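You operate a simulated robot arm through the tools that you are given. There is no shell and no other tool. Be economical: measure what you need, move in short steps, check, and stop when the job is done.

Carry out the task below with a simulated robot arm. There is one attempt and no reset: what you move stays moved.

TASK
Fetch the paint brush with the teal handle and set it on the large steel plate. Then put the angle bracket in blue on top of the black block with the felt sole.

It is judged by the outcome, as a careful person would: the job done as asked, and still so three seconds after it is handed in. It fails if anything else is knocked over, pushed out of place, dropped, spilled or broken.

THE ROBOT
A 7-joint arm with a two-finger parallel gripper, fixed in place. Base frame: the origin is at the foot of the arm, x ahead of it, y to its left, z up; the work surface is at about z = 860. Lengths are in mm, angles in degrees, forces in N, time in s.
With the tool pointing down near the work surface it reaches from about 300 to 700 mm from the base axis. Its first joint turns from -66.0 to 66.0 degrees. Payload 1.57 kg.
Tool frame: the origin (TCP) lies between the finger pads and is the grasp point; the fingertips stand 30 mm ahead of it; z points along the fingers, y is the line along which they close. The gripper opens to 110 mm. The fingers are 24 mm wide and 12 mm thick; the gripper's body (48 by 112 mm) begins 78 mm behind the TCP.
Orientation is that of the tool frame in the base frame, as [roll, pitch, yaw] about the fixed x, y, z axes, in that order (R = Rz(yaw) Ry(pitch) Rx(roll)). With the fingers straight down and closing along the base's y, the tool's x points along the base's -x, its y along +y and its z along -z.

THE INTERFACE
- The arm moves only by the tool move_arm. Its argument "deltas" is text: rows parted by semicolons, each of 7 numbers parted by spaces: the shift along the tool's x, y, z in mm, then the turn, a rotation vector about the tool's x, y, z in degrees, then the opening, from 0 (shut) to 1 (fully open). In form: dx dy dz wx wy wz hand; .... A call has 1 to 10 rows; each row shifts and turns the commanded pose from where the row before left it, along the tool's axes as they then stand. A row lasts 0.2 s, in which the tool goes at most 50 mm and 8.6 degrees; a call with a longer step from one row to the next is refused whole, and so is a gripper value outside its range. A pose out of reach is approached as far as the arm can. The call stops where the force on the tool passes 40 N (or 10 N more than at its start, if that is more) or the arm is blocked; 0.2 s more then pass. The fingers move at their own pace (about 108 mm/s each) and stop on an object; they squeeze with about 38 N. The grip force told is the motor's: it shows also when the fingers shut on nothing. Time passes only in rows, and 0.2 s behind the last, so rows that do not move let the fingers close. It gives the time, the measured TCP pose, the force on the tool (base axes), the opening and the grip force at its end, in the units of the frame above (readings bear some noise), and new pictures: "views" is both (left out), scene, wrist or none.
- Cameras (640 x 400 px; columns grow to the right, rows downward): "scene" is fixed at [176.3, -402.2, 1401.5]; the picture's right is [0.67, -0.74, 0.00], its down [-0.45, -0.40, -0.80] and it looks along [0.59, 0.53, -0.60] (base axes); focal length 342 px, centre (320, 200). "wrist" rides on the gripper at [-36, 0, -80] in the tool frame; the picture's right is [0.00, -1.00, 0.00], its down [0.97, 0.00, -0.24] and it looks along [0.24, 0.00, 0.97] (tool axes); focal length 218 px, centre (320, 200).
- measure_at(camera, pixels): there is no depth. For up to 12 entries [column, row, z] of the newest picture of that camera ("zoom" is the newest enlarged one), the place [x, y] in the base frame at which the ray of that pixel passes the height z, good to about 2 mm. No time passes.
- inspect(camera, box): a new picture of the part [left, top, right, bottom] of that camera's present view, enlarged. No time passes.
- finish_job(): hands the job in; it is judged then, once.

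Work in short steps. Measure before you move; look again where a grasp or a placing could have gone wrong, and mend it. You have 80 turns and 120 pictures in all, those below and enlarged ones among them. Open the gripper and draw the arm clear of the work before you hand the job in, unless the task says otherwise; then end with one line.

The tools are called after "Call:" as a command line: name --argument value ..., lists and objects as JSON in quotes. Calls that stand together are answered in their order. move_arm: Moves the arm, as the interface text tells. Its arguments: {"type":"object","properties":{"deltas":{"type":"string"},"views":{"type":"string","enum":["both","scene","wrist","none"]}},"required":["deltas"]} The other tools are called the same way: measure_at (camera, pixels) gives the place at which the rays of pixels pass given heights; inspect (camera, box) takes an enlarged picture of a part of a camera's view; finish_job () hands the job in.

At the start:

```text
time_s: 0.0
tool_pos: [469.6, -6.6, 1181.7]
tool_rot: [-179.9, 0.1, -180.0]
contact_force: [-0.1, 0.6, -1.9]
gripper_width: 110.0
gripper_force: 0.1
```

scene: 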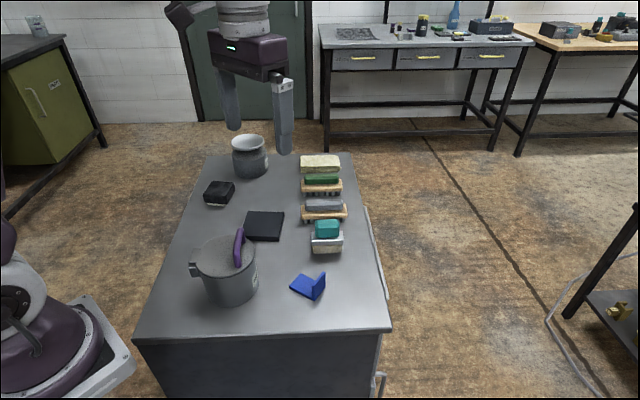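
wrist: 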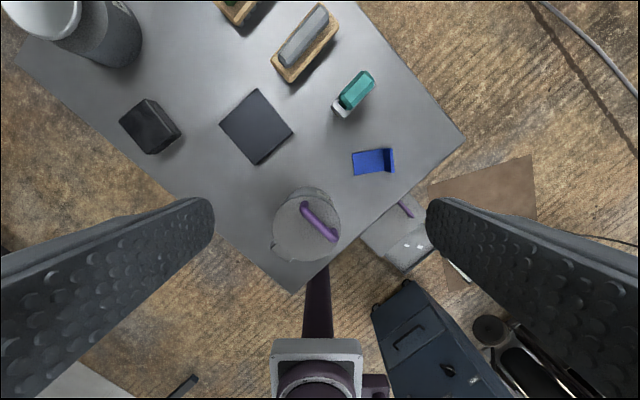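

I'll enlarge the work area to tell the objects apart.

Call:
inspect --camera "scene" --box '[180, 120, 400, 340]'

Call:
inspect --camera "wrist" --box '[100, 0, 480, 280]'

```text
1.82 times, centred on (290, 230) of scene
```

zoom: 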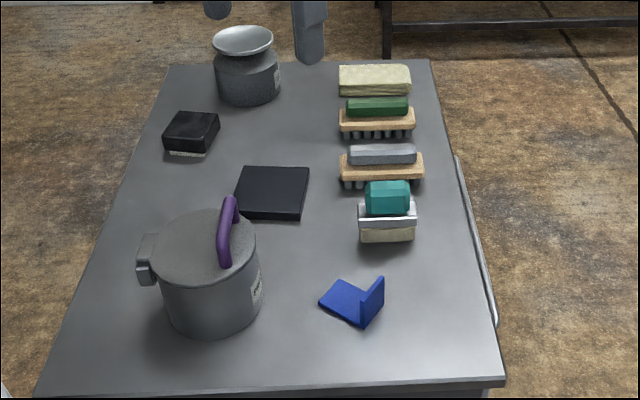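

```text
1.43 times, centred on (290, 140) of wrist
```

zoom: 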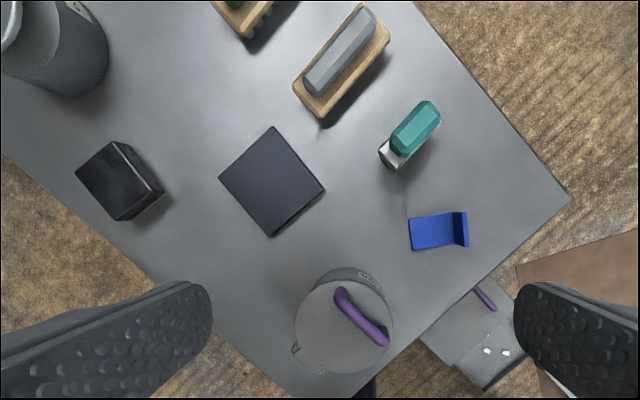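

The dark square near scene (264,227) looks like the plate, and the black block with the light sole is at (219,193). I'll measure the key points from both cameras.

Call:
measure_at --camera "zoom" --pixels '[[274, 126, 868], [325, 188, 868], [271, 236, 868], [219, 178, 868], [412, 218, 862], [410, 250, 862], [467, 212, 890], [469, 246, 862], [427, 100, 910], [440, 118, 910], [398, 157, 910], [391, 138, 910]]'

Call:
measure_at --camera "scene" --pixels '[[284, 213, 868], [280, 243, 868], [313, 252, 862], [342, 252, 862], [313, 240, 880], [316, 222, 910], [339, 222, 910], [206, 203, 862], [228, 206, 862], [290, 287, 862], [311, 300, 862], [325, 273, 890]]'

Call:
inspect --camera "scene" --box '[275, 205, 365, 305]'

Call:
inspect --camera "scene" --box '[190, 170, 290, 250]'

```text
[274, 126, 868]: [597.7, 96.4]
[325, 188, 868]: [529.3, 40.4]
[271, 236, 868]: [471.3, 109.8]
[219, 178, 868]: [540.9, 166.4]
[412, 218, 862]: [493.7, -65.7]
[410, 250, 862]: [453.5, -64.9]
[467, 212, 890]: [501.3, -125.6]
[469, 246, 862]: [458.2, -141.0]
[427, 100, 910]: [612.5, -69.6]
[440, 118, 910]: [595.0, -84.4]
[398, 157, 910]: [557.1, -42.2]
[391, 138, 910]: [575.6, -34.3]
```

```text
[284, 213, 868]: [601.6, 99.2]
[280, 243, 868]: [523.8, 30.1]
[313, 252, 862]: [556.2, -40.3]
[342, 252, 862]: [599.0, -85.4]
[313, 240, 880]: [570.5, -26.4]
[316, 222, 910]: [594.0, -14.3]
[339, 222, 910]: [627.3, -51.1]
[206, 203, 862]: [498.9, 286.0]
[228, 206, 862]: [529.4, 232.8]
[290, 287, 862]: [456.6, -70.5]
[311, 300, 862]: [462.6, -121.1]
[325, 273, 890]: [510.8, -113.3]
```

```text
4.00 times, centred on (320, 255) of scene
```

zoom: 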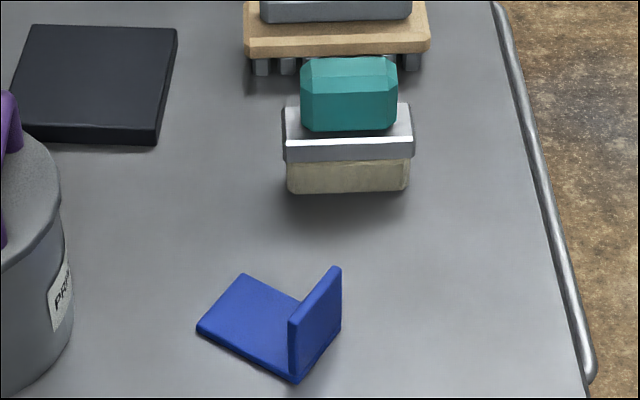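

```text
5.00 times, centred on (240, 210) of scene
```

zoom: 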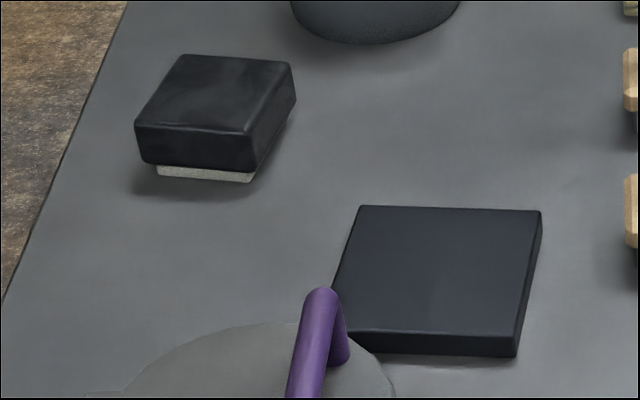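

Brush top appears to be at about z 938, centred near (579,-54), with its thin direction about (0.72,0.70). I'll move above it and turn the tool 45°, then look again.

Call:
move_arm --deltas "-36 -16 35 0 0 0 0.6; -36 -16 35 0 0 0 0.6; -37 -16 35 0 0 0 0.6; 0 0 0 0 0 7.6 0.6; 0 0 0 0 0 7.6 0.6; 0 0 0 0 0 7.6 0.6; 0 0 0 0 0 7.6 0.6; 0 0 0 0 0 7.6 0.6; 0 0 0 0 0 7.6 0.6; 0 0 0 0 0 0 0.6"

```text
refused: row 1 steps farther than a row can; nothing moved
```

Row 1 was slightly too long, so I'll shorten the steps.

Call:
move_arm --deltas "-36 -16 30 0 0 0 0.6; -36 -16 30 0 0 0 0.6; -37 -16 30 0 0 0 0.6; 0 0 0 0 0 7.6 0.6; 0 0 0 0 0 7.6 0.6; 0 0 0 0 0 7.6 0.6; 0 0 0 0 0 7.6 0.6; 0 0 0 0 0 7.6 0.6; 0 0 0 0 0 7.6 0.6; 0 0 0 0 0 0 0.6"

```text
refused: row 3 steps farther than a row can; nothing moved
```

Call:
move_arm --deltas "-36 -16 28 0 0 0 0.6; -36 -16 28 0 0 0 0.6; -36 -16 28 0 0 0 0.6; 0 0 0 0 0 7.6 0.6; 0 0 0 0 0 7.6 0.6; 0 0 0 0 0 7.6 0.6; 0 0 0 0 0 7.6 0.6; 0 0 0 0 0 7.6 0.6; 0 0 0 0 0 7.6 0.6; 0 0 0 0 0 0 0.6"

```text
time_s: 2.2
tool_pos: [576.9, -52.4, 1095.3]
tool_rot: [180.0, 0.0, 134.4]
contact_force: [0.3, -0.2, 0.5]
gripper_width: 65.8
gripper_force: 0.0
```

scene: 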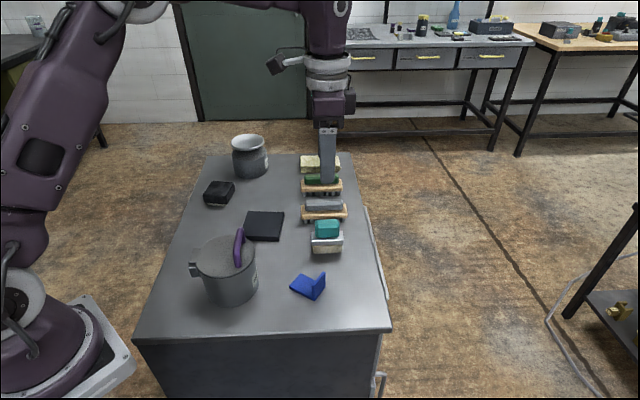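
wrist: 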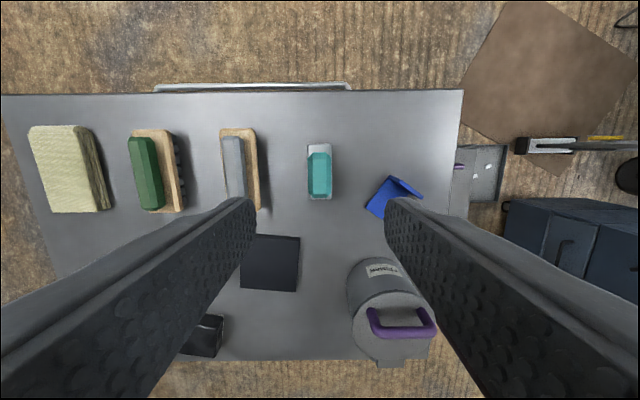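

The tool is now aligned with the brush, which shows at wrist (320,172). I'll zoom in to measure the handle and its neighbours.

Call:
inspect --camera "wrist" --box '[210, 100, 440, 300]'

Call:
measure_at --camera "wrist" --pixels '[[308, 153, 936], [330, 153, 936], [331, 195, 936], [310, 195, 936], [307, 145, 895], [332, 145, 895], [332, 200, 895], [260, 210, 890], [257, 129, 890], [301, 237, 873], [298, 291, 873], [241, 288, 873]]'

```text
2.00 times, centred on (325, 200) of wrist
```

zoom: 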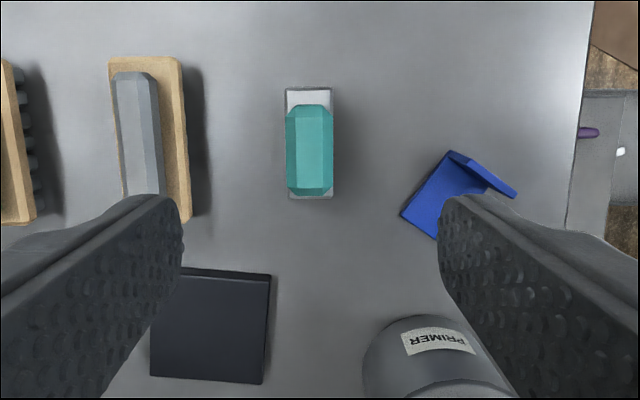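

```text
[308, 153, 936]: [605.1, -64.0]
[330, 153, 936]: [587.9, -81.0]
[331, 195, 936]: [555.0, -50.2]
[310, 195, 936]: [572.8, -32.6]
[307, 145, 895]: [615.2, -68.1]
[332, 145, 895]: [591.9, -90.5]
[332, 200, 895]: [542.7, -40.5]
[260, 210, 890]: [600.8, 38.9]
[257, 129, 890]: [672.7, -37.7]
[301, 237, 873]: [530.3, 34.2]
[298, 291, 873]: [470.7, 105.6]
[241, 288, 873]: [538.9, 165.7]
```

Call:
measure_at --camera "scene" --pixels '[[325, 237.5, 895], [325, 237.5, 905], [325, 239.5, 890], [325, 239.5, 900], [325, 245, 880], [325, 245, 890], [327, 219.5, 930], [327, 219.5, 940], [327, 225.5, 930], [327, 225.5, 940]]'

```text
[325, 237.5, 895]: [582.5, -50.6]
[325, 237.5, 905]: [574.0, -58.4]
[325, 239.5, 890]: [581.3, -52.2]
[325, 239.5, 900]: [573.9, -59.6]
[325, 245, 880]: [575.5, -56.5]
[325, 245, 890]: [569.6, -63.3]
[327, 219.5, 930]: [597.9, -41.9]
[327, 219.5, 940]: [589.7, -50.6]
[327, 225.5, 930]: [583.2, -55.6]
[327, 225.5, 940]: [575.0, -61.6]
```

The handle spans about z 908–943, and the metal collar below it is wider. I'll descend to TCP z≈942, with the tips just above the collar, and look before closing.

Call:
move_arm --deltas "-5.6 -0.9 38 0 0 0 0.55; 0 0 45 0 0 0 0.55; 0 0 45 0 0 0 0.55; 0 0 25 0 0 0 0.55; 0 0 0 0 0 0 0.55"

```text
time_s: 3.4
tool_pos: [580.7, -57.5, 941.9]
tool_rot: [180.0, 0.0, 134.4]
contact_force: [0.3, 0.2, 1.0]
gripper_width: 60.4
gripper_force: 0.0
```

scene: 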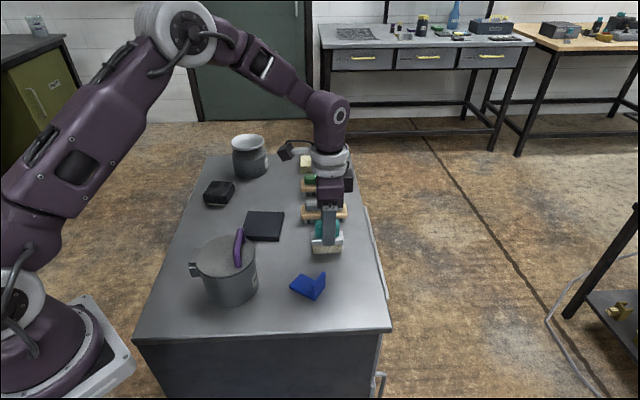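
wrist: 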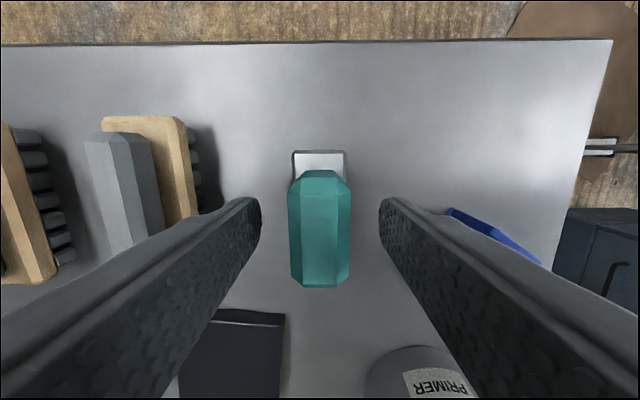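

The handle sits centred between the fingers, so I'll close on it and lift.

Call:
move_arm --deltas "0 0 0 0 0 0 0; 0 0 0 0 0 0 0; 0 0 0 0 0 0 0; 0 0 -10 0 0 0 0; 0 0 -30 0 0 0 0; 0 0 -30 0 0 0 0"

```text
time_s: 4.8
tool_pos: [581.4, -59.0, 1012.3]
tool_rot: [-180.0, 0.0, 134.5]
contact_force: [-0.4, 0.2, -0.8]
gripper_width: 24.9
gripper_force: 36.6
```

scene: 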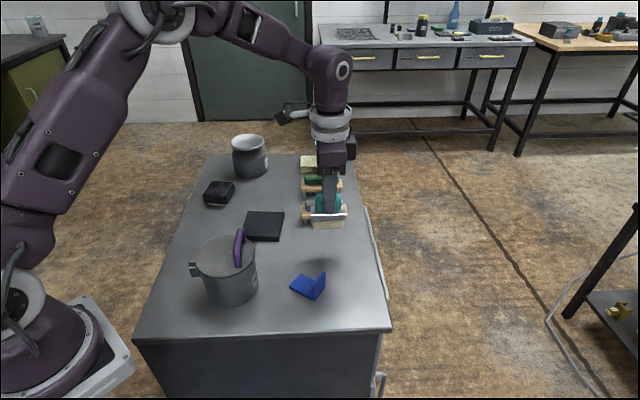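
wrist: 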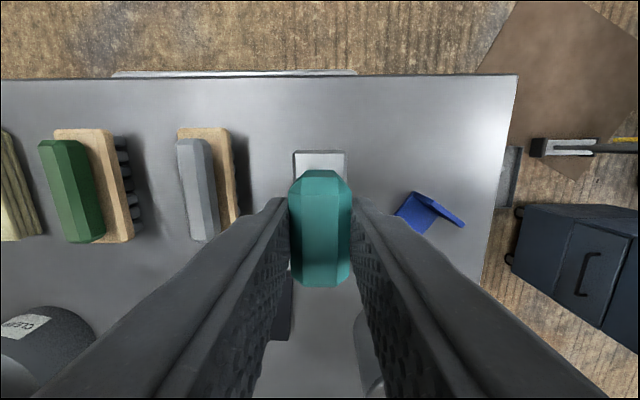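

The brush is held firmly (24.9 mm, 36.6 N). Next I carry it along tool x, then y, to the plate centre at about (534.5,102).

Call:
move_arm --deltas "37 0 -5 0 0 0 0; 37 0 -5 0 0 0 0; 37 0 0 0 0 0 0; 36.7 0 0 0 0 0 0; 0 26.4 0 0 0 0 0; 0 26.4 0 0 0 0 0; 0 26.4 0 0 0 0 0; 0 0 0 0 0 -4.5 0; 0 0 0 0 0 0 0"

```text
time_s: 6.8
tool_pos: [534.6, 102.4, 1023.3]
tool_rot: [-180.0, -0.1, 138.9]
contact_force: [-0.1, -0.4, -0.5]
gripper_width: 25.0
gripper_force: 36.2
```

scene: 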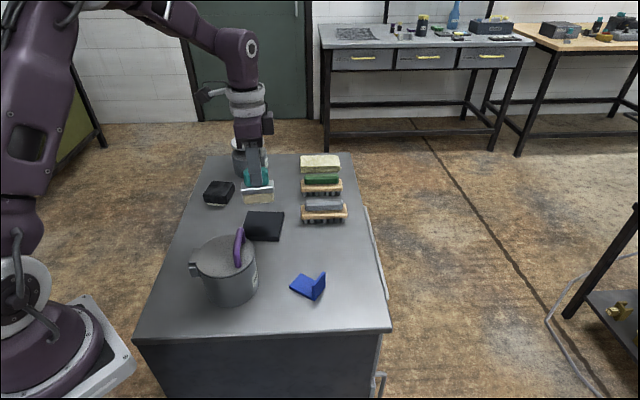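
wrist: 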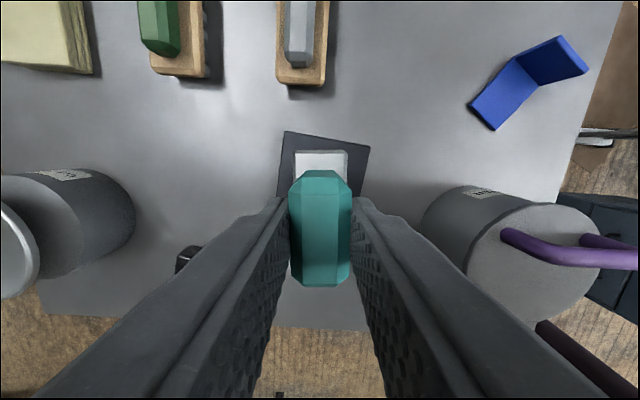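

The 4.5° turn went the wrong way, so I'll rotate back by 8.5° and lower to z≈962 for a look.

Call:
move_arm --deltas "0 0 0 0 0 8.5 0; 0 0 30 0 0 0 0; 0 0 31 0 0 0 0; 0 0 0 0 0 0 0"

Call:
inspect --camera "scene" --box '[200, 150, 320, 260]'

```text
time_s: 7.8
tool_pos: [533.1, 101.1, 961.6]
tool_rot: [180.0, 0.0, 130.5]
contact_force: [-0.7, -0.6, -1.6]
gripper_width: 24.8
gripper_force: 36.4
```

scene: 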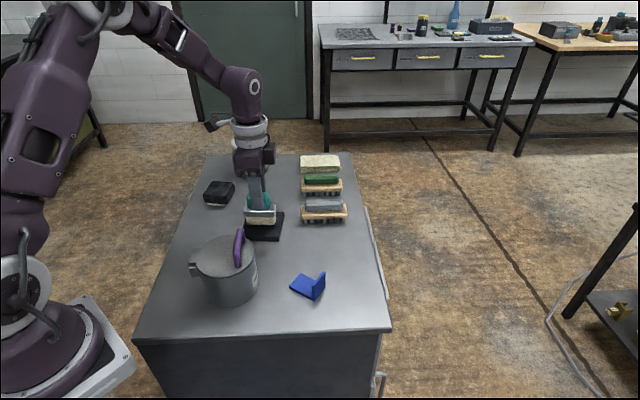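
wrist: 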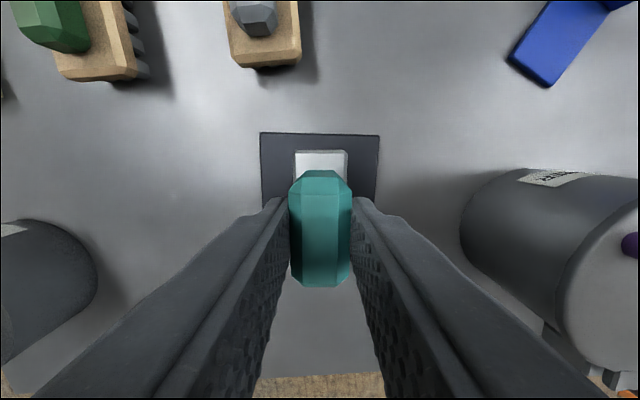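

```text
3.64 times, centred on (260, 205) of scene
```

zoom: 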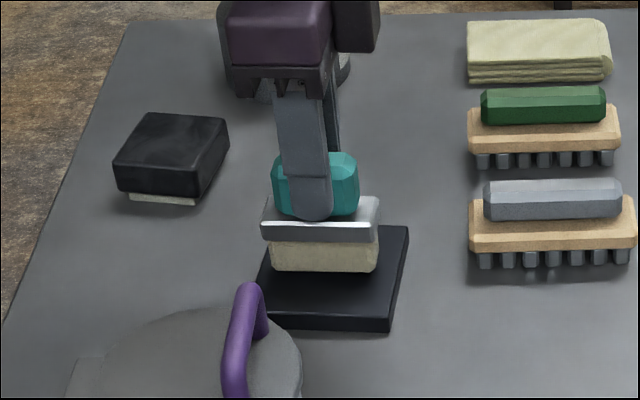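

The brush is aligned and hovering about 8 mm above the plate. I'll shift it 4 mm to centre it and lower gently to contact.

Call:
move_arm --deltas "-4 0 2 0 0 0 0; 0 0 2 0 0 0 0; 0 0 1.5 0 0 0 0; 0 0 1 0 0 0 0; 0 0 0 0 0 0 0"

Call:
inspect --camera "scene" --box '[200, 150, 320, 260]'

```text
time_s: 8.9
tool_pos: [535.4, 98.8, 957.8]
tool_rot: [179.8, 0.0, 130.4]
contact_force: [-4.6, -1.1, 10.1]
gripper_width: 25.0
gripper_force: 36.3
stopped in row 5: the force on the tool passed its limit (the readings are from after the stop); the commanded pose is now the measured one
```

scene: 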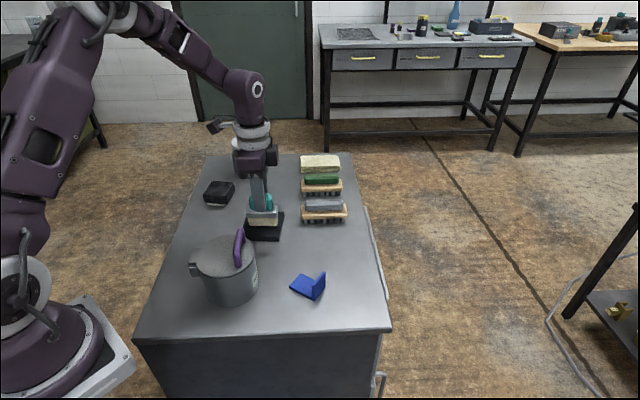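
wrist: 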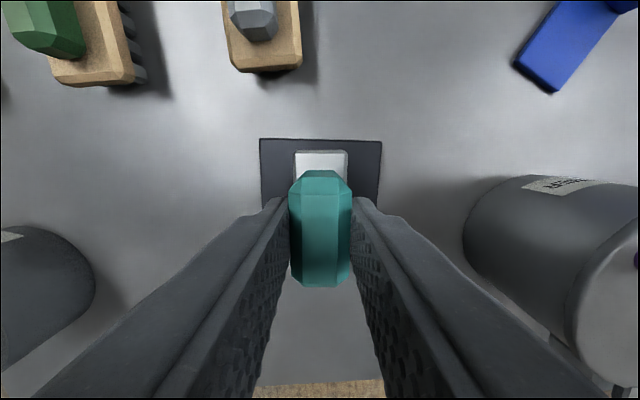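

```text
3.64 times, centred on (260, 205) of scene
```

zoom: 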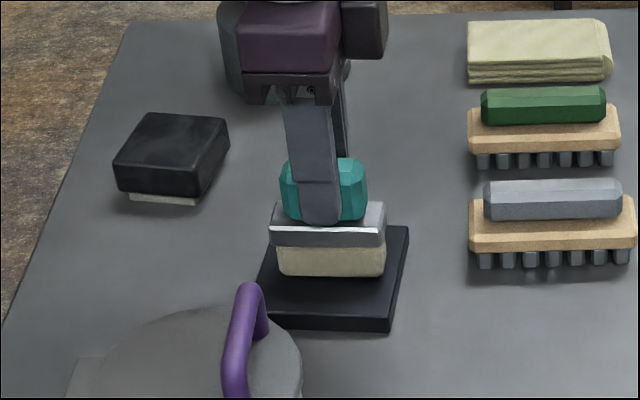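

It is in contact with the plate (force +10 N), so I'll release and rise.

Call:
move_arm --deltas "0 0 0 0 0 0 0.3; 0 0 0 0 0 0 0.45; 0 0 0 0 0 0 0.45; 0 0 -20 0 0 0 0.45; 0 0 -45 0 0 0 0.45; 0 0 -45 0 0 0 0.45; 0 0 -40 0 0 0 0.45"

Call:
inspect --camera "scene" --box '[200, 150, 320, 260]'

```text
time_s: 10.6
tool_pos: [536.7, 98.3, 1107.9]
tool_rot: [179.9, -0.1, 130.5]
contact_force: [-0.5, -0.5, 0.4]
gripper_width: 49.4
gripper_force: 0.0
```

scene: 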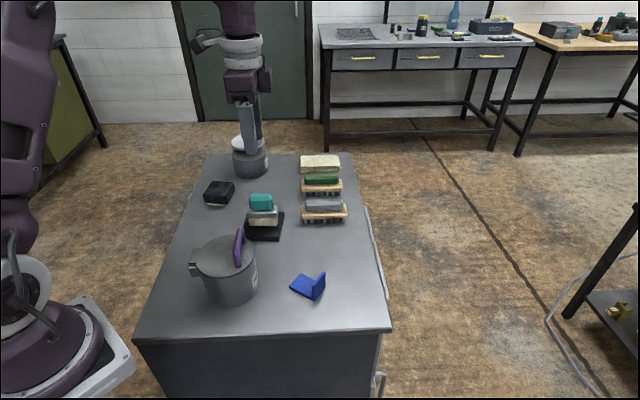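
wrist: 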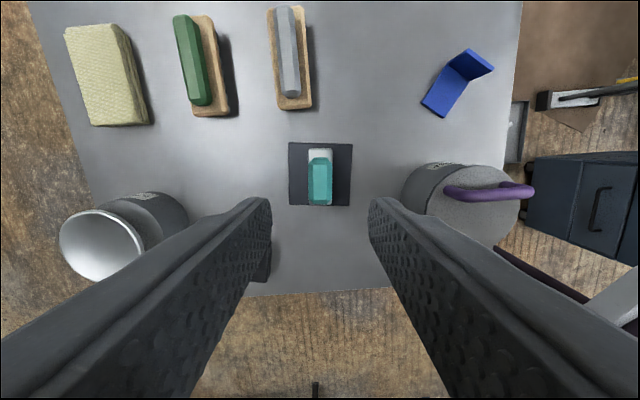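

```text
3.64 times, centred on (260, 205) of scene
```

zoom: 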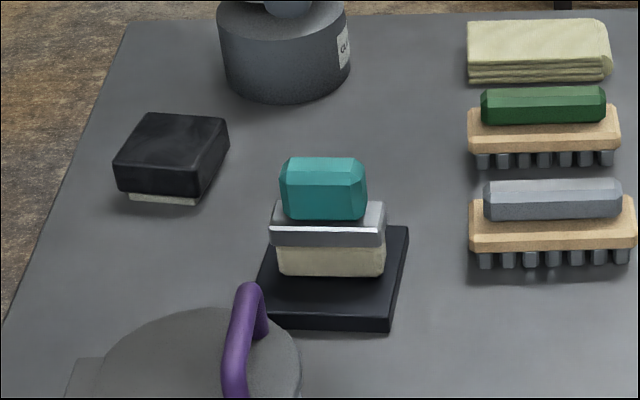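

The brush stands securely on the plate. Now I move above the blue bracket, turning most of the way to yaw 180, to measure it.

Call:
move_arm --deltas "-24 -34.2 0 0 0 0 0.6; -24 -34.2 0 0 0 0 0.6; -24 -34.2 0 0 0 0 0.6; -24 -34.2 0 0 0 0 0.6; -24 -34.2 0 0 0 0 0.6; 0 0 0 0 0 -8.5 0.6; 0 0 0 0 0 -8.5 0.6; 0 0 0 0 0 -8.5 0.6; 0 0 0 0 0 -8.5 0.6; 0 0 0 0 0 -8.5 0.6" --views "none"

Call:
move_arm --deltas "0 0 20 0 0 -7 0.6; 0 0 20 0 0 0 0.6; 0 0 0 0 0 0 0.6"

Call:
inspect --camera "wrist" --box '[220, 80, 440, 260]'

```text
time_s: 12.8
tool_pos: [483.5, -102.9, 1106.9]
tool_rot: [179.9, 0.2, 173.2]
contact_force: [0.2, -0.9, 0.5]
gripper_width: 66.2
gripper_force: 0.1
```

```text
time_s: 13.6
tool_pos: [482.7, -103.6, 1064.1]
tool_rot: [179.9, 0.1, -180.0]
contact_force: [0.3, -0.2, -0.1]
gripper_width: 65.7
gripper_force: 0.0
```

scene: 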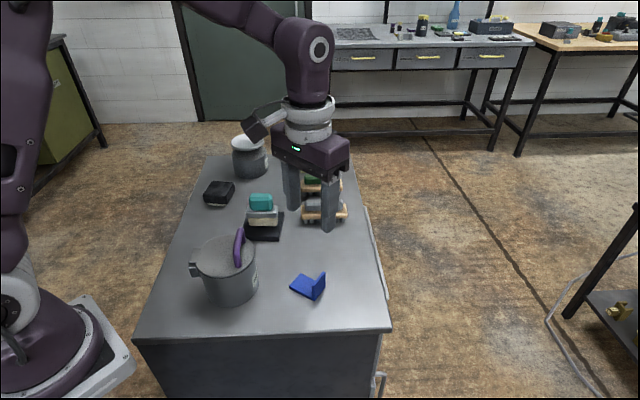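
wrist: 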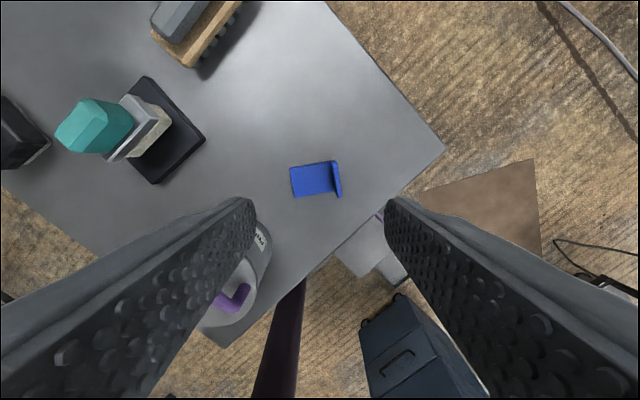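

```text
2.22 times, centred on (330, 170) of wrist
```

zoom: 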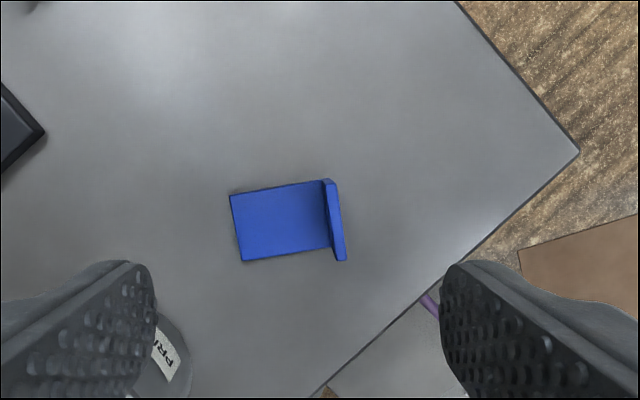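

Let me measure the bracket's corners and the nearby pot.

Call:
measure_at --camera "zoom" --pixels '[[229, 195, 866], [241, 262, 866], [330, 249, 866], [323, 180, 895], [335, 180, 895], [335, 261, 895], [346, 260, 895], [322, 190, 866], [174, 325, 900]]'

Call:
measure_at --camera "scene" --pixels '[[325, 273, 890], [325, 273, 900], [313, 285, 890], [313, 285, 900], [290, 287, 862], [257, 264, 945], [257, 264, 930], [253, 292, 862], [239, 230, 980], [236, 262, 960], [196, 250, 945]]'

Call:
inspect --camera "scene" --box '[180, 220, 340, 320]'

```text
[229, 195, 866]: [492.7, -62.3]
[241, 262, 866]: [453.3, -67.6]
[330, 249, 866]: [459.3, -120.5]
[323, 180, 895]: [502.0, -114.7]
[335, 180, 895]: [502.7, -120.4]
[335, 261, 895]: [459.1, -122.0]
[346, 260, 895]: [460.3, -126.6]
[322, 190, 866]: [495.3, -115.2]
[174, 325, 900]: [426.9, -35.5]
```

```text
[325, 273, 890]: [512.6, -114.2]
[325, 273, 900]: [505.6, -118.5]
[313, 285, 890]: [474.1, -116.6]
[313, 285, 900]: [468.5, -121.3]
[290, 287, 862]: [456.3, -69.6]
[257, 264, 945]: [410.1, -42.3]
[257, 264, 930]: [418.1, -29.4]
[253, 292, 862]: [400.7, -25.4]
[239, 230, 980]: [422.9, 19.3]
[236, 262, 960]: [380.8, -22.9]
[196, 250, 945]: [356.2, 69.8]
```

```text
4.00 times, centred on (260, 270) of scene
```

zoom: 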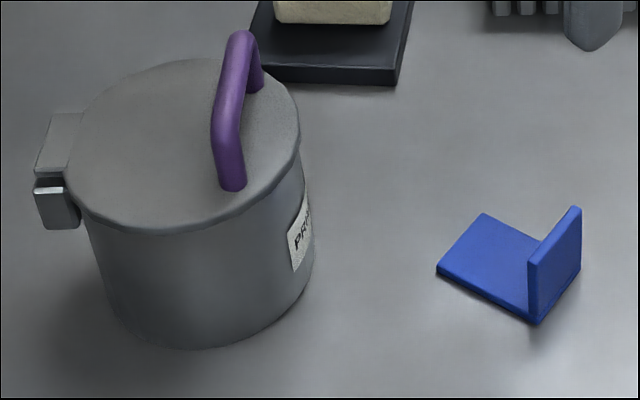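

The upright leg is centred near (481,-121), rotated about 7.5°, with its top at z≈901. I'll align the tool and descend to z≈920 for a check.

Call:
move_arm --deltas "1.7 -17.4 30 0 0 0 0.45; 0 0 0 0 0 -7.5 0.45; 0 0 40 0 0 0 0.45; 0 0 40 0 0 0 0.45; 0 0 32 0 0 0 0.45; 0 0 0 0 0 0 0.45"

Call:
inspect --camera "scene" --box '[250, 210, 370, 310]'

```text
time_s: 14.9
tool_pos: [483.4, -121.3, 924.8]
tool_rot: [180.0, 0.2, -172.6]
contact_force: [0.3, 0.1, -0.1]
gripper_width: 49.7
gripper_force: 0.0
```

scene: 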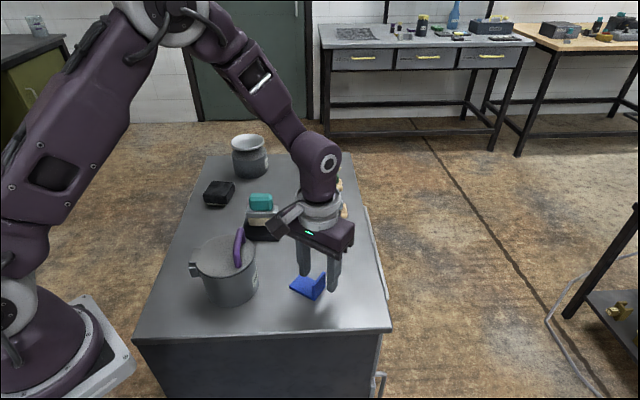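
wrist: 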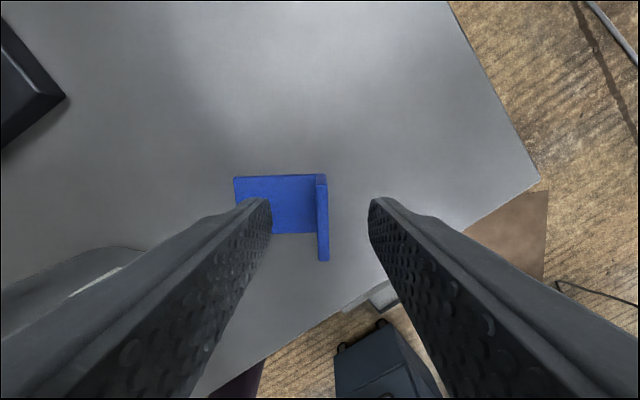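

```text
4.00 times, centred on (310, 260) of scene
```

zoom: 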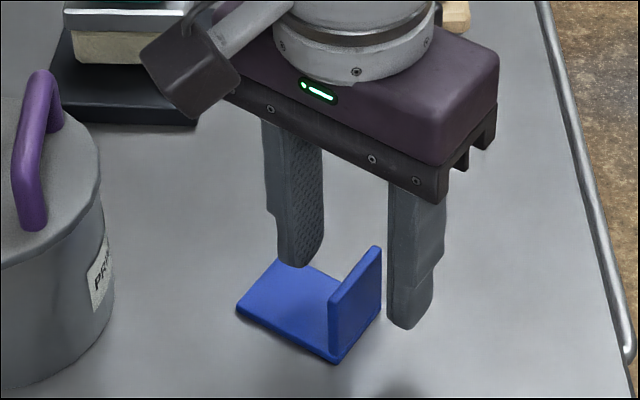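

The leg is centred between the fingers (column ~322). I'll descend 20 mm and close.

Call:
move_arm --deltas "0 -0.7 10 0 0 0 0.45; 0 0 10 0 0 0 0.45; 0 0 0 0 0 0 0.45; 0 0 0 0 0 0 0.1; 0 0 0 0 0 0 0; 0 0 0 0 0 0 0; 0 0 0 0 0 0 0"

Call:
inspect --camera "scene" --box '[250, 210, 370, 310]'

```text
time_s: 16.6
tool_pos: [482.2, -121.0, 905.9]
tool_rot: [-180.0, 0.1, -172.6]
contact_force: [-0.3, -0.1, 0.0]
gripper_width: 5.5
gripper_force: 25.9
```

scene: 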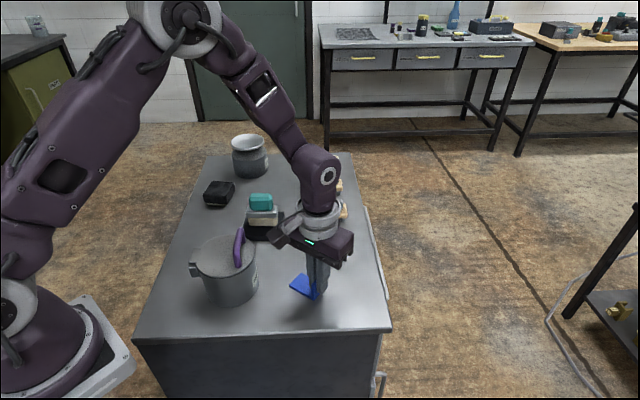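
wrist: 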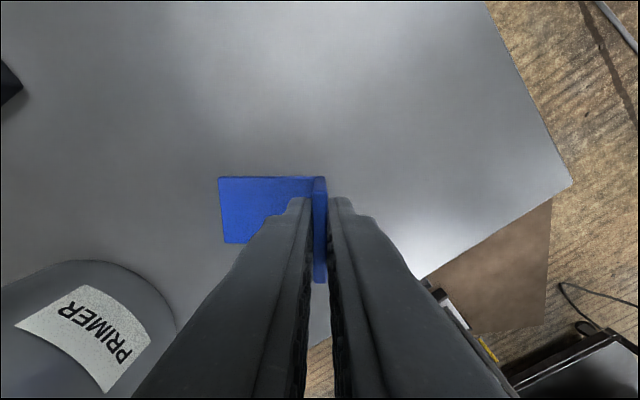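

```text
4.00 times, centred on (310, 260) of scene
```

zoom: 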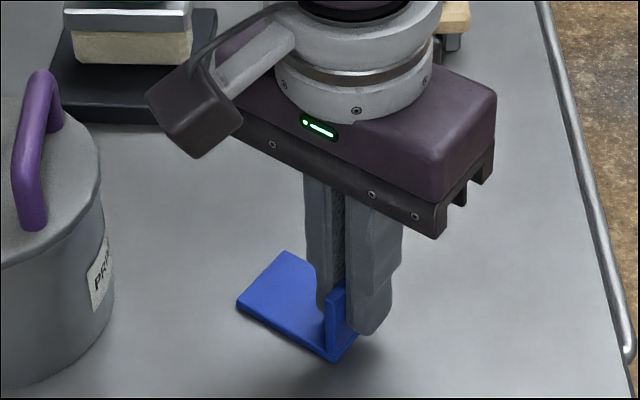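

The leg is gripped at 5.5 mm. I'll lift it well clear.

Call:
move_arm --deltas "0 0 -15 0 0 0 0; 0 0 -40 0 0 0 0; 0 0 -45 0 0 0 0; 0 0 -45 0 0 0 0; 0 0 -45 0 0 0 0; 0 0 0 0 0 0 0"

Call:
measure_at --camera "scene" --pixels '[[206, 203, 865], [228, 206, 865], [204, 202, 872], [228, 205, 872], [234, 194, 872], [204, 195, 905], [227, 198, 905], [235, 182, 905], [213, 181, 905], [204, 195, 895], [235, 182, 895], [213, 181, 895]]'

```text
time_s: 17.9
tool_pos: [483.1, -121.8, 1094.8]
tool_rot: [180.0, 0.1, -172.6]
contact_force: [-0.4, 0.8, -1.9]
gripper_width: 5.4
gripper_force: 25.4
```

scene: 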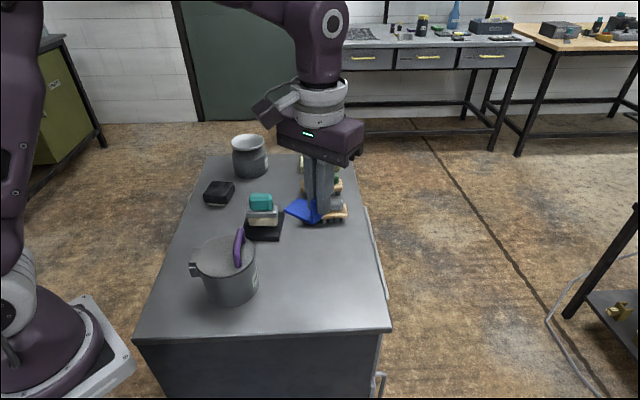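
wrist: 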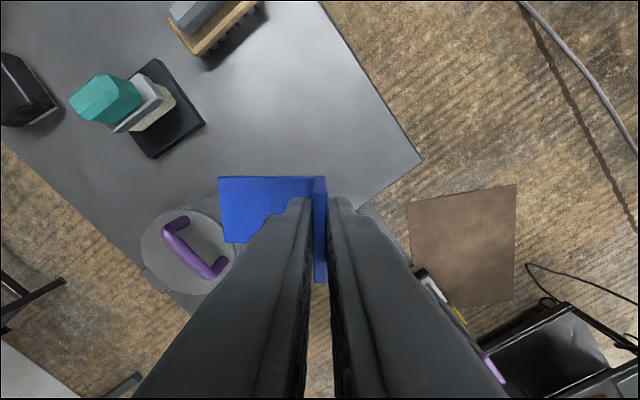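

```text
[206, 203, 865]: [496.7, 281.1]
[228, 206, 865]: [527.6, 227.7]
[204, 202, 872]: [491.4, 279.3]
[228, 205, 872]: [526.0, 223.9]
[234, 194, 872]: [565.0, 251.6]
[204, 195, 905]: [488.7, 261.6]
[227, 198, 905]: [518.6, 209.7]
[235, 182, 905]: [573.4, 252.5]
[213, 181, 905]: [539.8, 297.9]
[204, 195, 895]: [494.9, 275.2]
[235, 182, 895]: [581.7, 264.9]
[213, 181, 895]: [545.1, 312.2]
```

The bracket is held well (5.4 mm). I'll carry it at this height to near (497,199), off to the side of the black block, and turn about -29° to see the block.

Call:
move_arm --deltas "-3 20 0 0 0 0 0; -6.5 37 0 0 0 0 0; -6.5 37 0 0 0 0 0; -6.5 37 0 0 0 0 0; -6.5 37 0 0 0 0 0; -6.5 37 0 0 0 0 0; -6.5 37 0 0 0 0 0; -6.5 37 0 0 0 0 0; -6.5 37 0 0 0 0 0; 0 0 0 0 0 0 0" --views "none"

Call:
move_arm --deltas "0 0 0 0 0 -7.2 0; 0 0 0 0 0 -7.2 0; 0 0 0 0 0 -7.2 0; 0 0 0 0 0 -7.2 0; 0 0 0 0 0 0 0"

Call:
inspect --camera "wrist" --box '[200, 40, 420, 220]'

```text
time_s: 20.1
tool_pos: [496.2, 199.3, 1095.4]
tool_rot: [179.9, 0.1, -172.6]
contact_force: [-0.2, 0.4, -2.4]
gripper_width: 5.7
gripper_force: 25.9
```

```text
time_s: 21.4
tool_pos: [496.0, 199.9, 1093.9]
tool_rot: [-180.0, 0.1, -143.7]
contact_force: [0.1, 0.0, -2.5]
gripper_width: 5.5
gripper_force: 24.9
```

scene: 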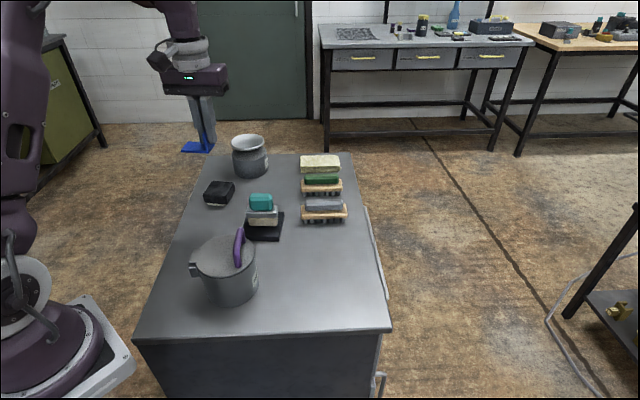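
wrist: 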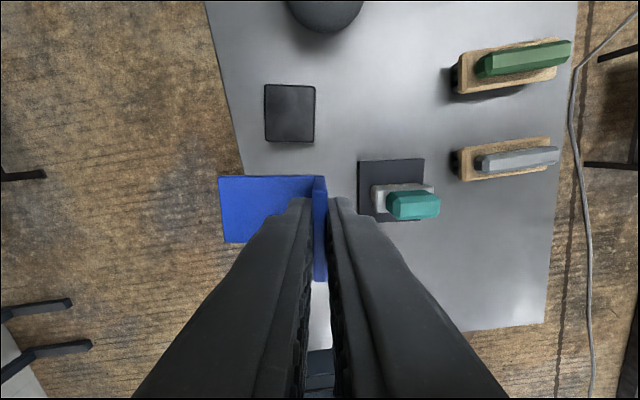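

```text
2.22 times, centred on (310, 130) of wrist
```

zoom: 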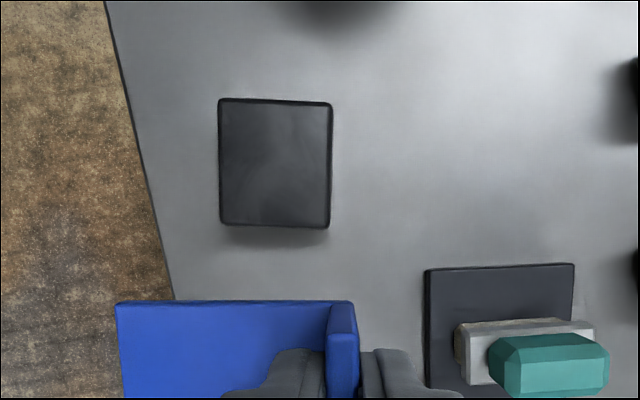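

The block's top is square to the tool, at wrist (290,113). I'll measure its corners at candidate heights from both cameras.

Call:
measure_at --camera "zoom" --pixels '[[218, 98, 900], [333, 103, 900], [330, 229, 900], [219, 224, 900], [275, 163, 895], [275, 163, 905], [275, 163, 915], [333, 103, 915], [219, 224, 915]]'

Call:
inspect --camera "scene" --box '[190, 165, 250, 215]'

```text
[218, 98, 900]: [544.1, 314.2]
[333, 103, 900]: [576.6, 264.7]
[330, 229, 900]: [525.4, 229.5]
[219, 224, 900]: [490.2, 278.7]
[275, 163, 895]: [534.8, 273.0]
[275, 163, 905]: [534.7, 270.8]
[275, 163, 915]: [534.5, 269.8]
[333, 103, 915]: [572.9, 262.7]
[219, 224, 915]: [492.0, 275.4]
```

```text
8.00 times, centred on (220, 190) of scene
```

zoom: 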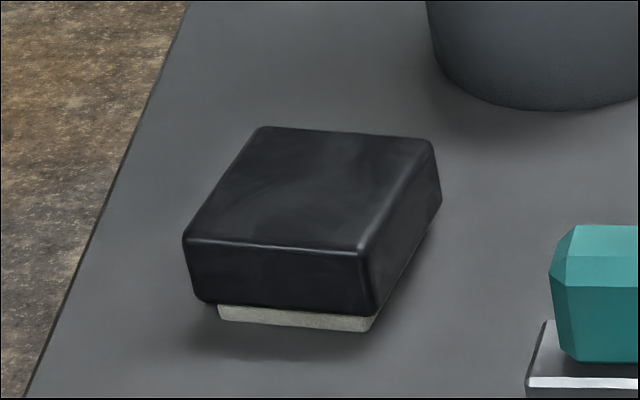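

Call:
measure_at --camera "zoom" --pixels '[[262, 127, 895], [432, 140, 895], [362, 252, 895], [184, 238, 895], [262, 127, 905], [432, 140, 905], [362, 252, 905], [184, 238, 905]]'

```text
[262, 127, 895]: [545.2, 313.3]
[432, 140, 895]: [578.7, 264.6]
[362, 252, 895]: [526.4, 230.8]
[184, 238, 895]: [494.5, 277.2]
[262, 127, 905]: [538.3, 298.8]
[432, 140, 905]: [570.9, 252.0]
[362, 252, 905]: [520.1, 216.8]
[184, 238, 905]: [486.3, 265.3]
```

The block's top is at z≈895, centred at (536,272). Before descending I'll check clearance to the jar behind it.

Call:
measure_at --camera "scene" --pixels '[[251, 177, 862], [232, 170, 862], [249, 152, 940], [249, 152, 960], [249, 135, 940], [249, 135, 960], [249, 135, 980]]'

Call:
move_arm --deltas "-37 4 0 0 0 0 0; -37.7 4.1 0 0 0 0 0; 0 0 30 0 0 0 0; 0 0 30 0 0 0 0; 0 0 0 0 0 0 0"

```text
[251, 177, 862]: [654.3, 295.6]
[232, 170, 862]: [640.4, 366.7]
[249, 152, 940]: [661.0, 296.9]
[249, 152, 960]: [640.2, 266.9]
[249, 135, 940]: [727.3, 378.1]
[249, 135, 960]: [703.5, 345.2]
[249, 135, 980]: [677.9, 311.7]
```

```text
time_s: 22.6
tool_pos: [554.3, 248.8, 1034.9]
tool_rot: [-180.0, 0.1, -143.8]
contact_force: [0.3, -0.7, -2.0]
gripper_width: 5.4
gripper_force: 25.7
```

scene: 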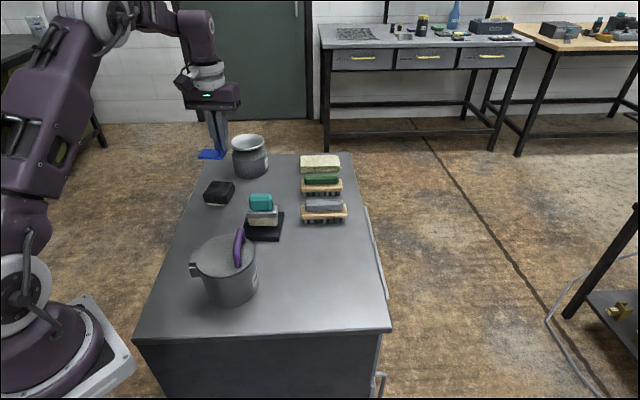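
wrist: 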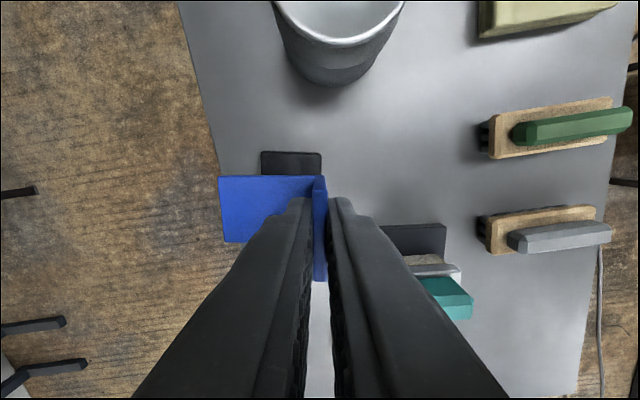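

The jar is about 100 mm away, so it's clear. I'll correct by 3 mm and lower to ~17 mm above the block.

Call:
move_arm --deltas "1 2.5 37 0 0 0 0; 0 0 40 0 0 0 0; 0 0 0 0 0 0 0; 0 0 0 0 0 0 0"

Call:
inspect --camera "scene" --box '[170, 130, 290, 230]'

Call:
inspect --camera "wrist" --box '[180, 100, 400, 300]'

```text
time_s: 23.6
tool_pos: [550.3, 253.3, 959.2]
tool_rot: [-180.0, 0.0, -143.8]
contact_force: [0.1, -0.7, -1.5]
gripper_width: 5.5
gripper_force: 25.9
```

scene: 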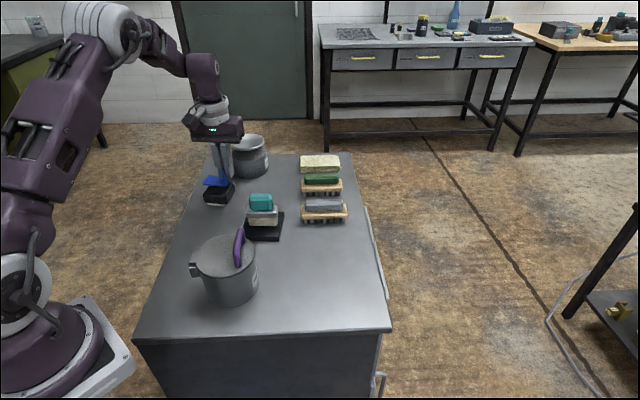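
wrist: 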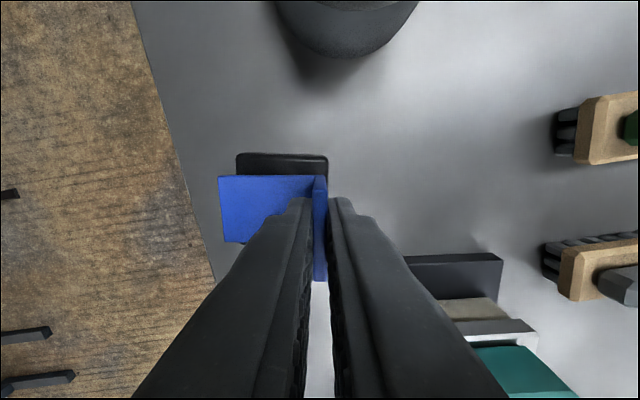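

```text
4.00 times, centred on (230, 180) of scene
```

zoom: 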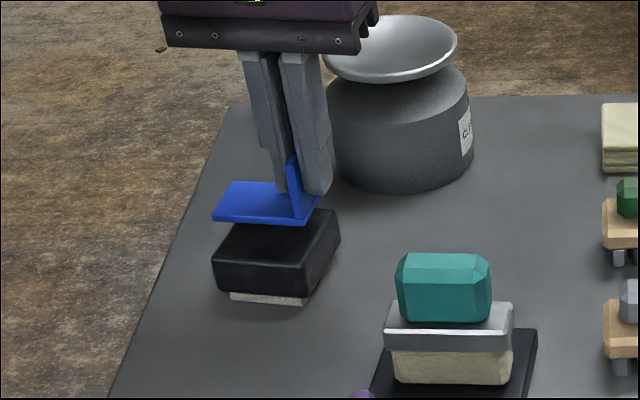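

```text
2.00 times, centred on (290, 200) of wrist
```

zoom: 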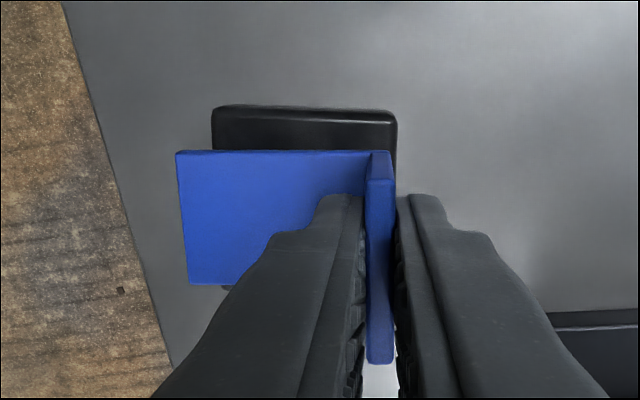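

The bracket is over the block and well centred, with about a 2 mm shift needed. I'll lower gently to contact.

Call:
move_arm --deltas "0.5 -2 6 0 0 0 0; 0 0 5 0 0 0 0; 0 0 2 0 0 0 0; 0 0 1.5 0 0 0 0; 0 0 1.5 0 0 0 0; 0 0 0 0 0 0 0" --views "none"

Call:
inspect --camera "scene" --box '[190, 160, 260, 220]'

```text
time_s: 24.9
tool_pos: [550.5, 250.1, 941.4]
tool_rot: [180.0, 0.1, -143.8]
contact_force: [-0.3, -0.3, -1.4]
gripper_width: 5.5
gripper_force: 26.0
```

```text
6.67 times, centred on (225, 190) of scene
```

zoom: 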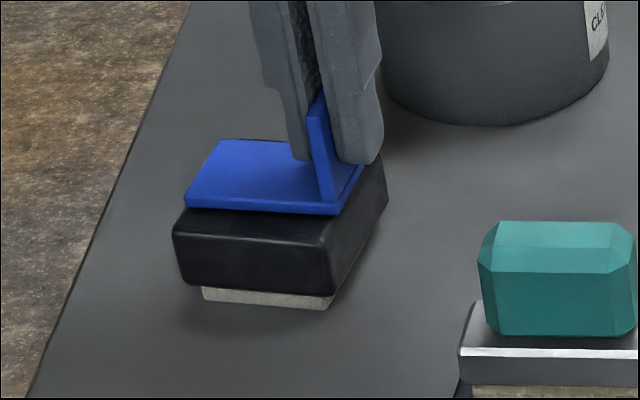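

Nearly touching, with no contact force yet. I'll lower further in 1 mm steps.

Call:
move_arm --deltas "0 0 1 0 0 0 0; 0 0 1 0 0 0 0; 0 0 0 0 0 0 0" --views "none"

```text
time_s: 25.8
tool_pos: [551.2, 249.9, 940.6]
tool_rot: [-179.9, 0.4, -143.8]
contact_force: [-0.6, 1.0, 13.5]
gripper_width: 5.6
gripper_force: 25.6
```

There is contact (+13 N). I'll ease off 0.5 mm, open, then rise straight up.

Call:
move_arm --deltas "0 0 -0.5 0 0 0 0; 0 0 0 0 0 0 0.1; 0 0 0 0 0 0 0.25; 0 0 0 0 0 0 0.25; 0 0 -15 0 0 0 0.25; 0 0 -30 0 0 0 0.25; 0 0 -45 0 0 0 0.25; 0 0 -45 0 0 0 0.25; 0 0 -30 0 0 0 0.25; 0 0 0 0 0 0 0.25"

Call:
inspect --camera "scene" --box '[190, 160, 310, 260]'

```text
time_s: 27.9
tool_pos: [549.9, 250.0, 1104.5]
tool_rot: [-179.9, 0.1, -143.8]
contact_force: [-0.2, 0.2, -0.2]
gripper_width: 27.4
gripper_force: 0.0
```

scene: 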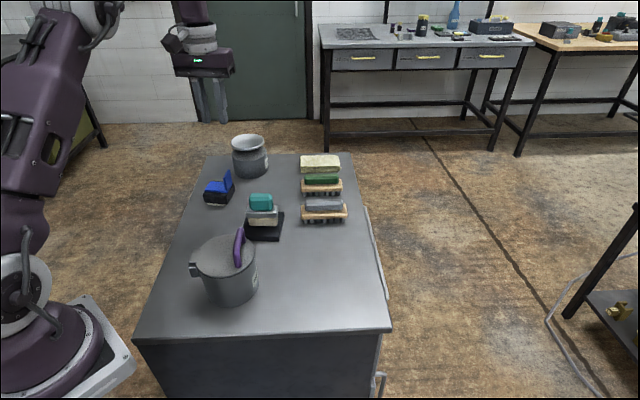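
wrist: 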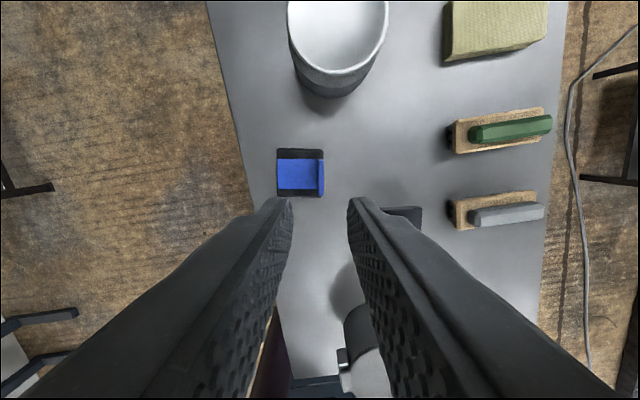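

```text
4.00 times, centred on (250, 210) of scene
```

zoom: 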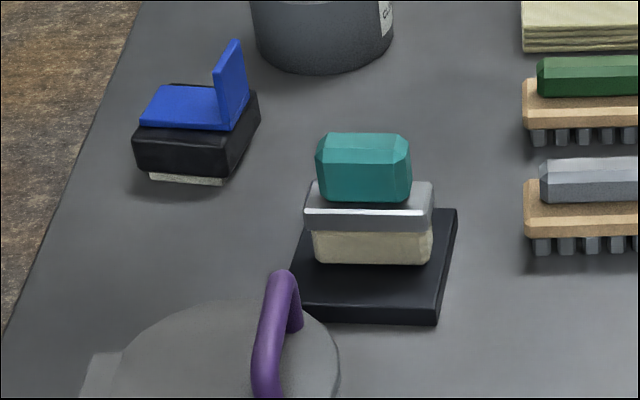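

Both objects are where they should be. I'll open the gripper fully, rise a little more and hand in.

Call:
move_arm --deltas "0 0 -40 0 0 0 1; 0 0 -20 0 0 0 1; 0 0 0 0 0 0 1" --views "scene"

Call:
finish_job

```text
time_s: 28.8
tool_pos: [550.1, 250.5, 1165.1]
tool_rot: [-180.0, 0.1, -143.8]
contact_force: [-0.6, 0.1, 0.0]
gripper_width: 109.9
gripper_force: 0.1
```

scene: 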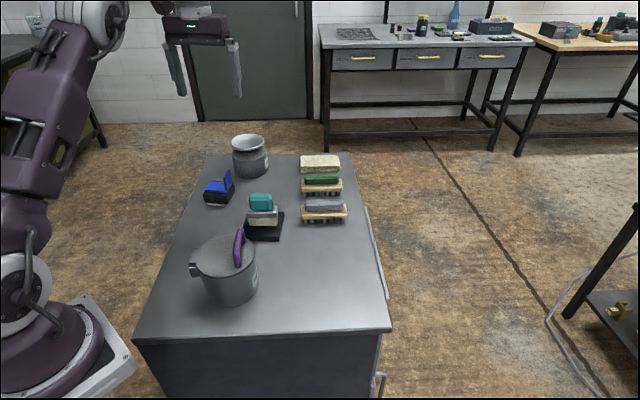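

```text
The job is handed in.
```

The teal-handled brush is standing on the dark square plate (the only plate on the table, so I took it as the large steel one), the blue bracket is on top of the felt-soled black block, and the final pictures show nothing else disturbed.
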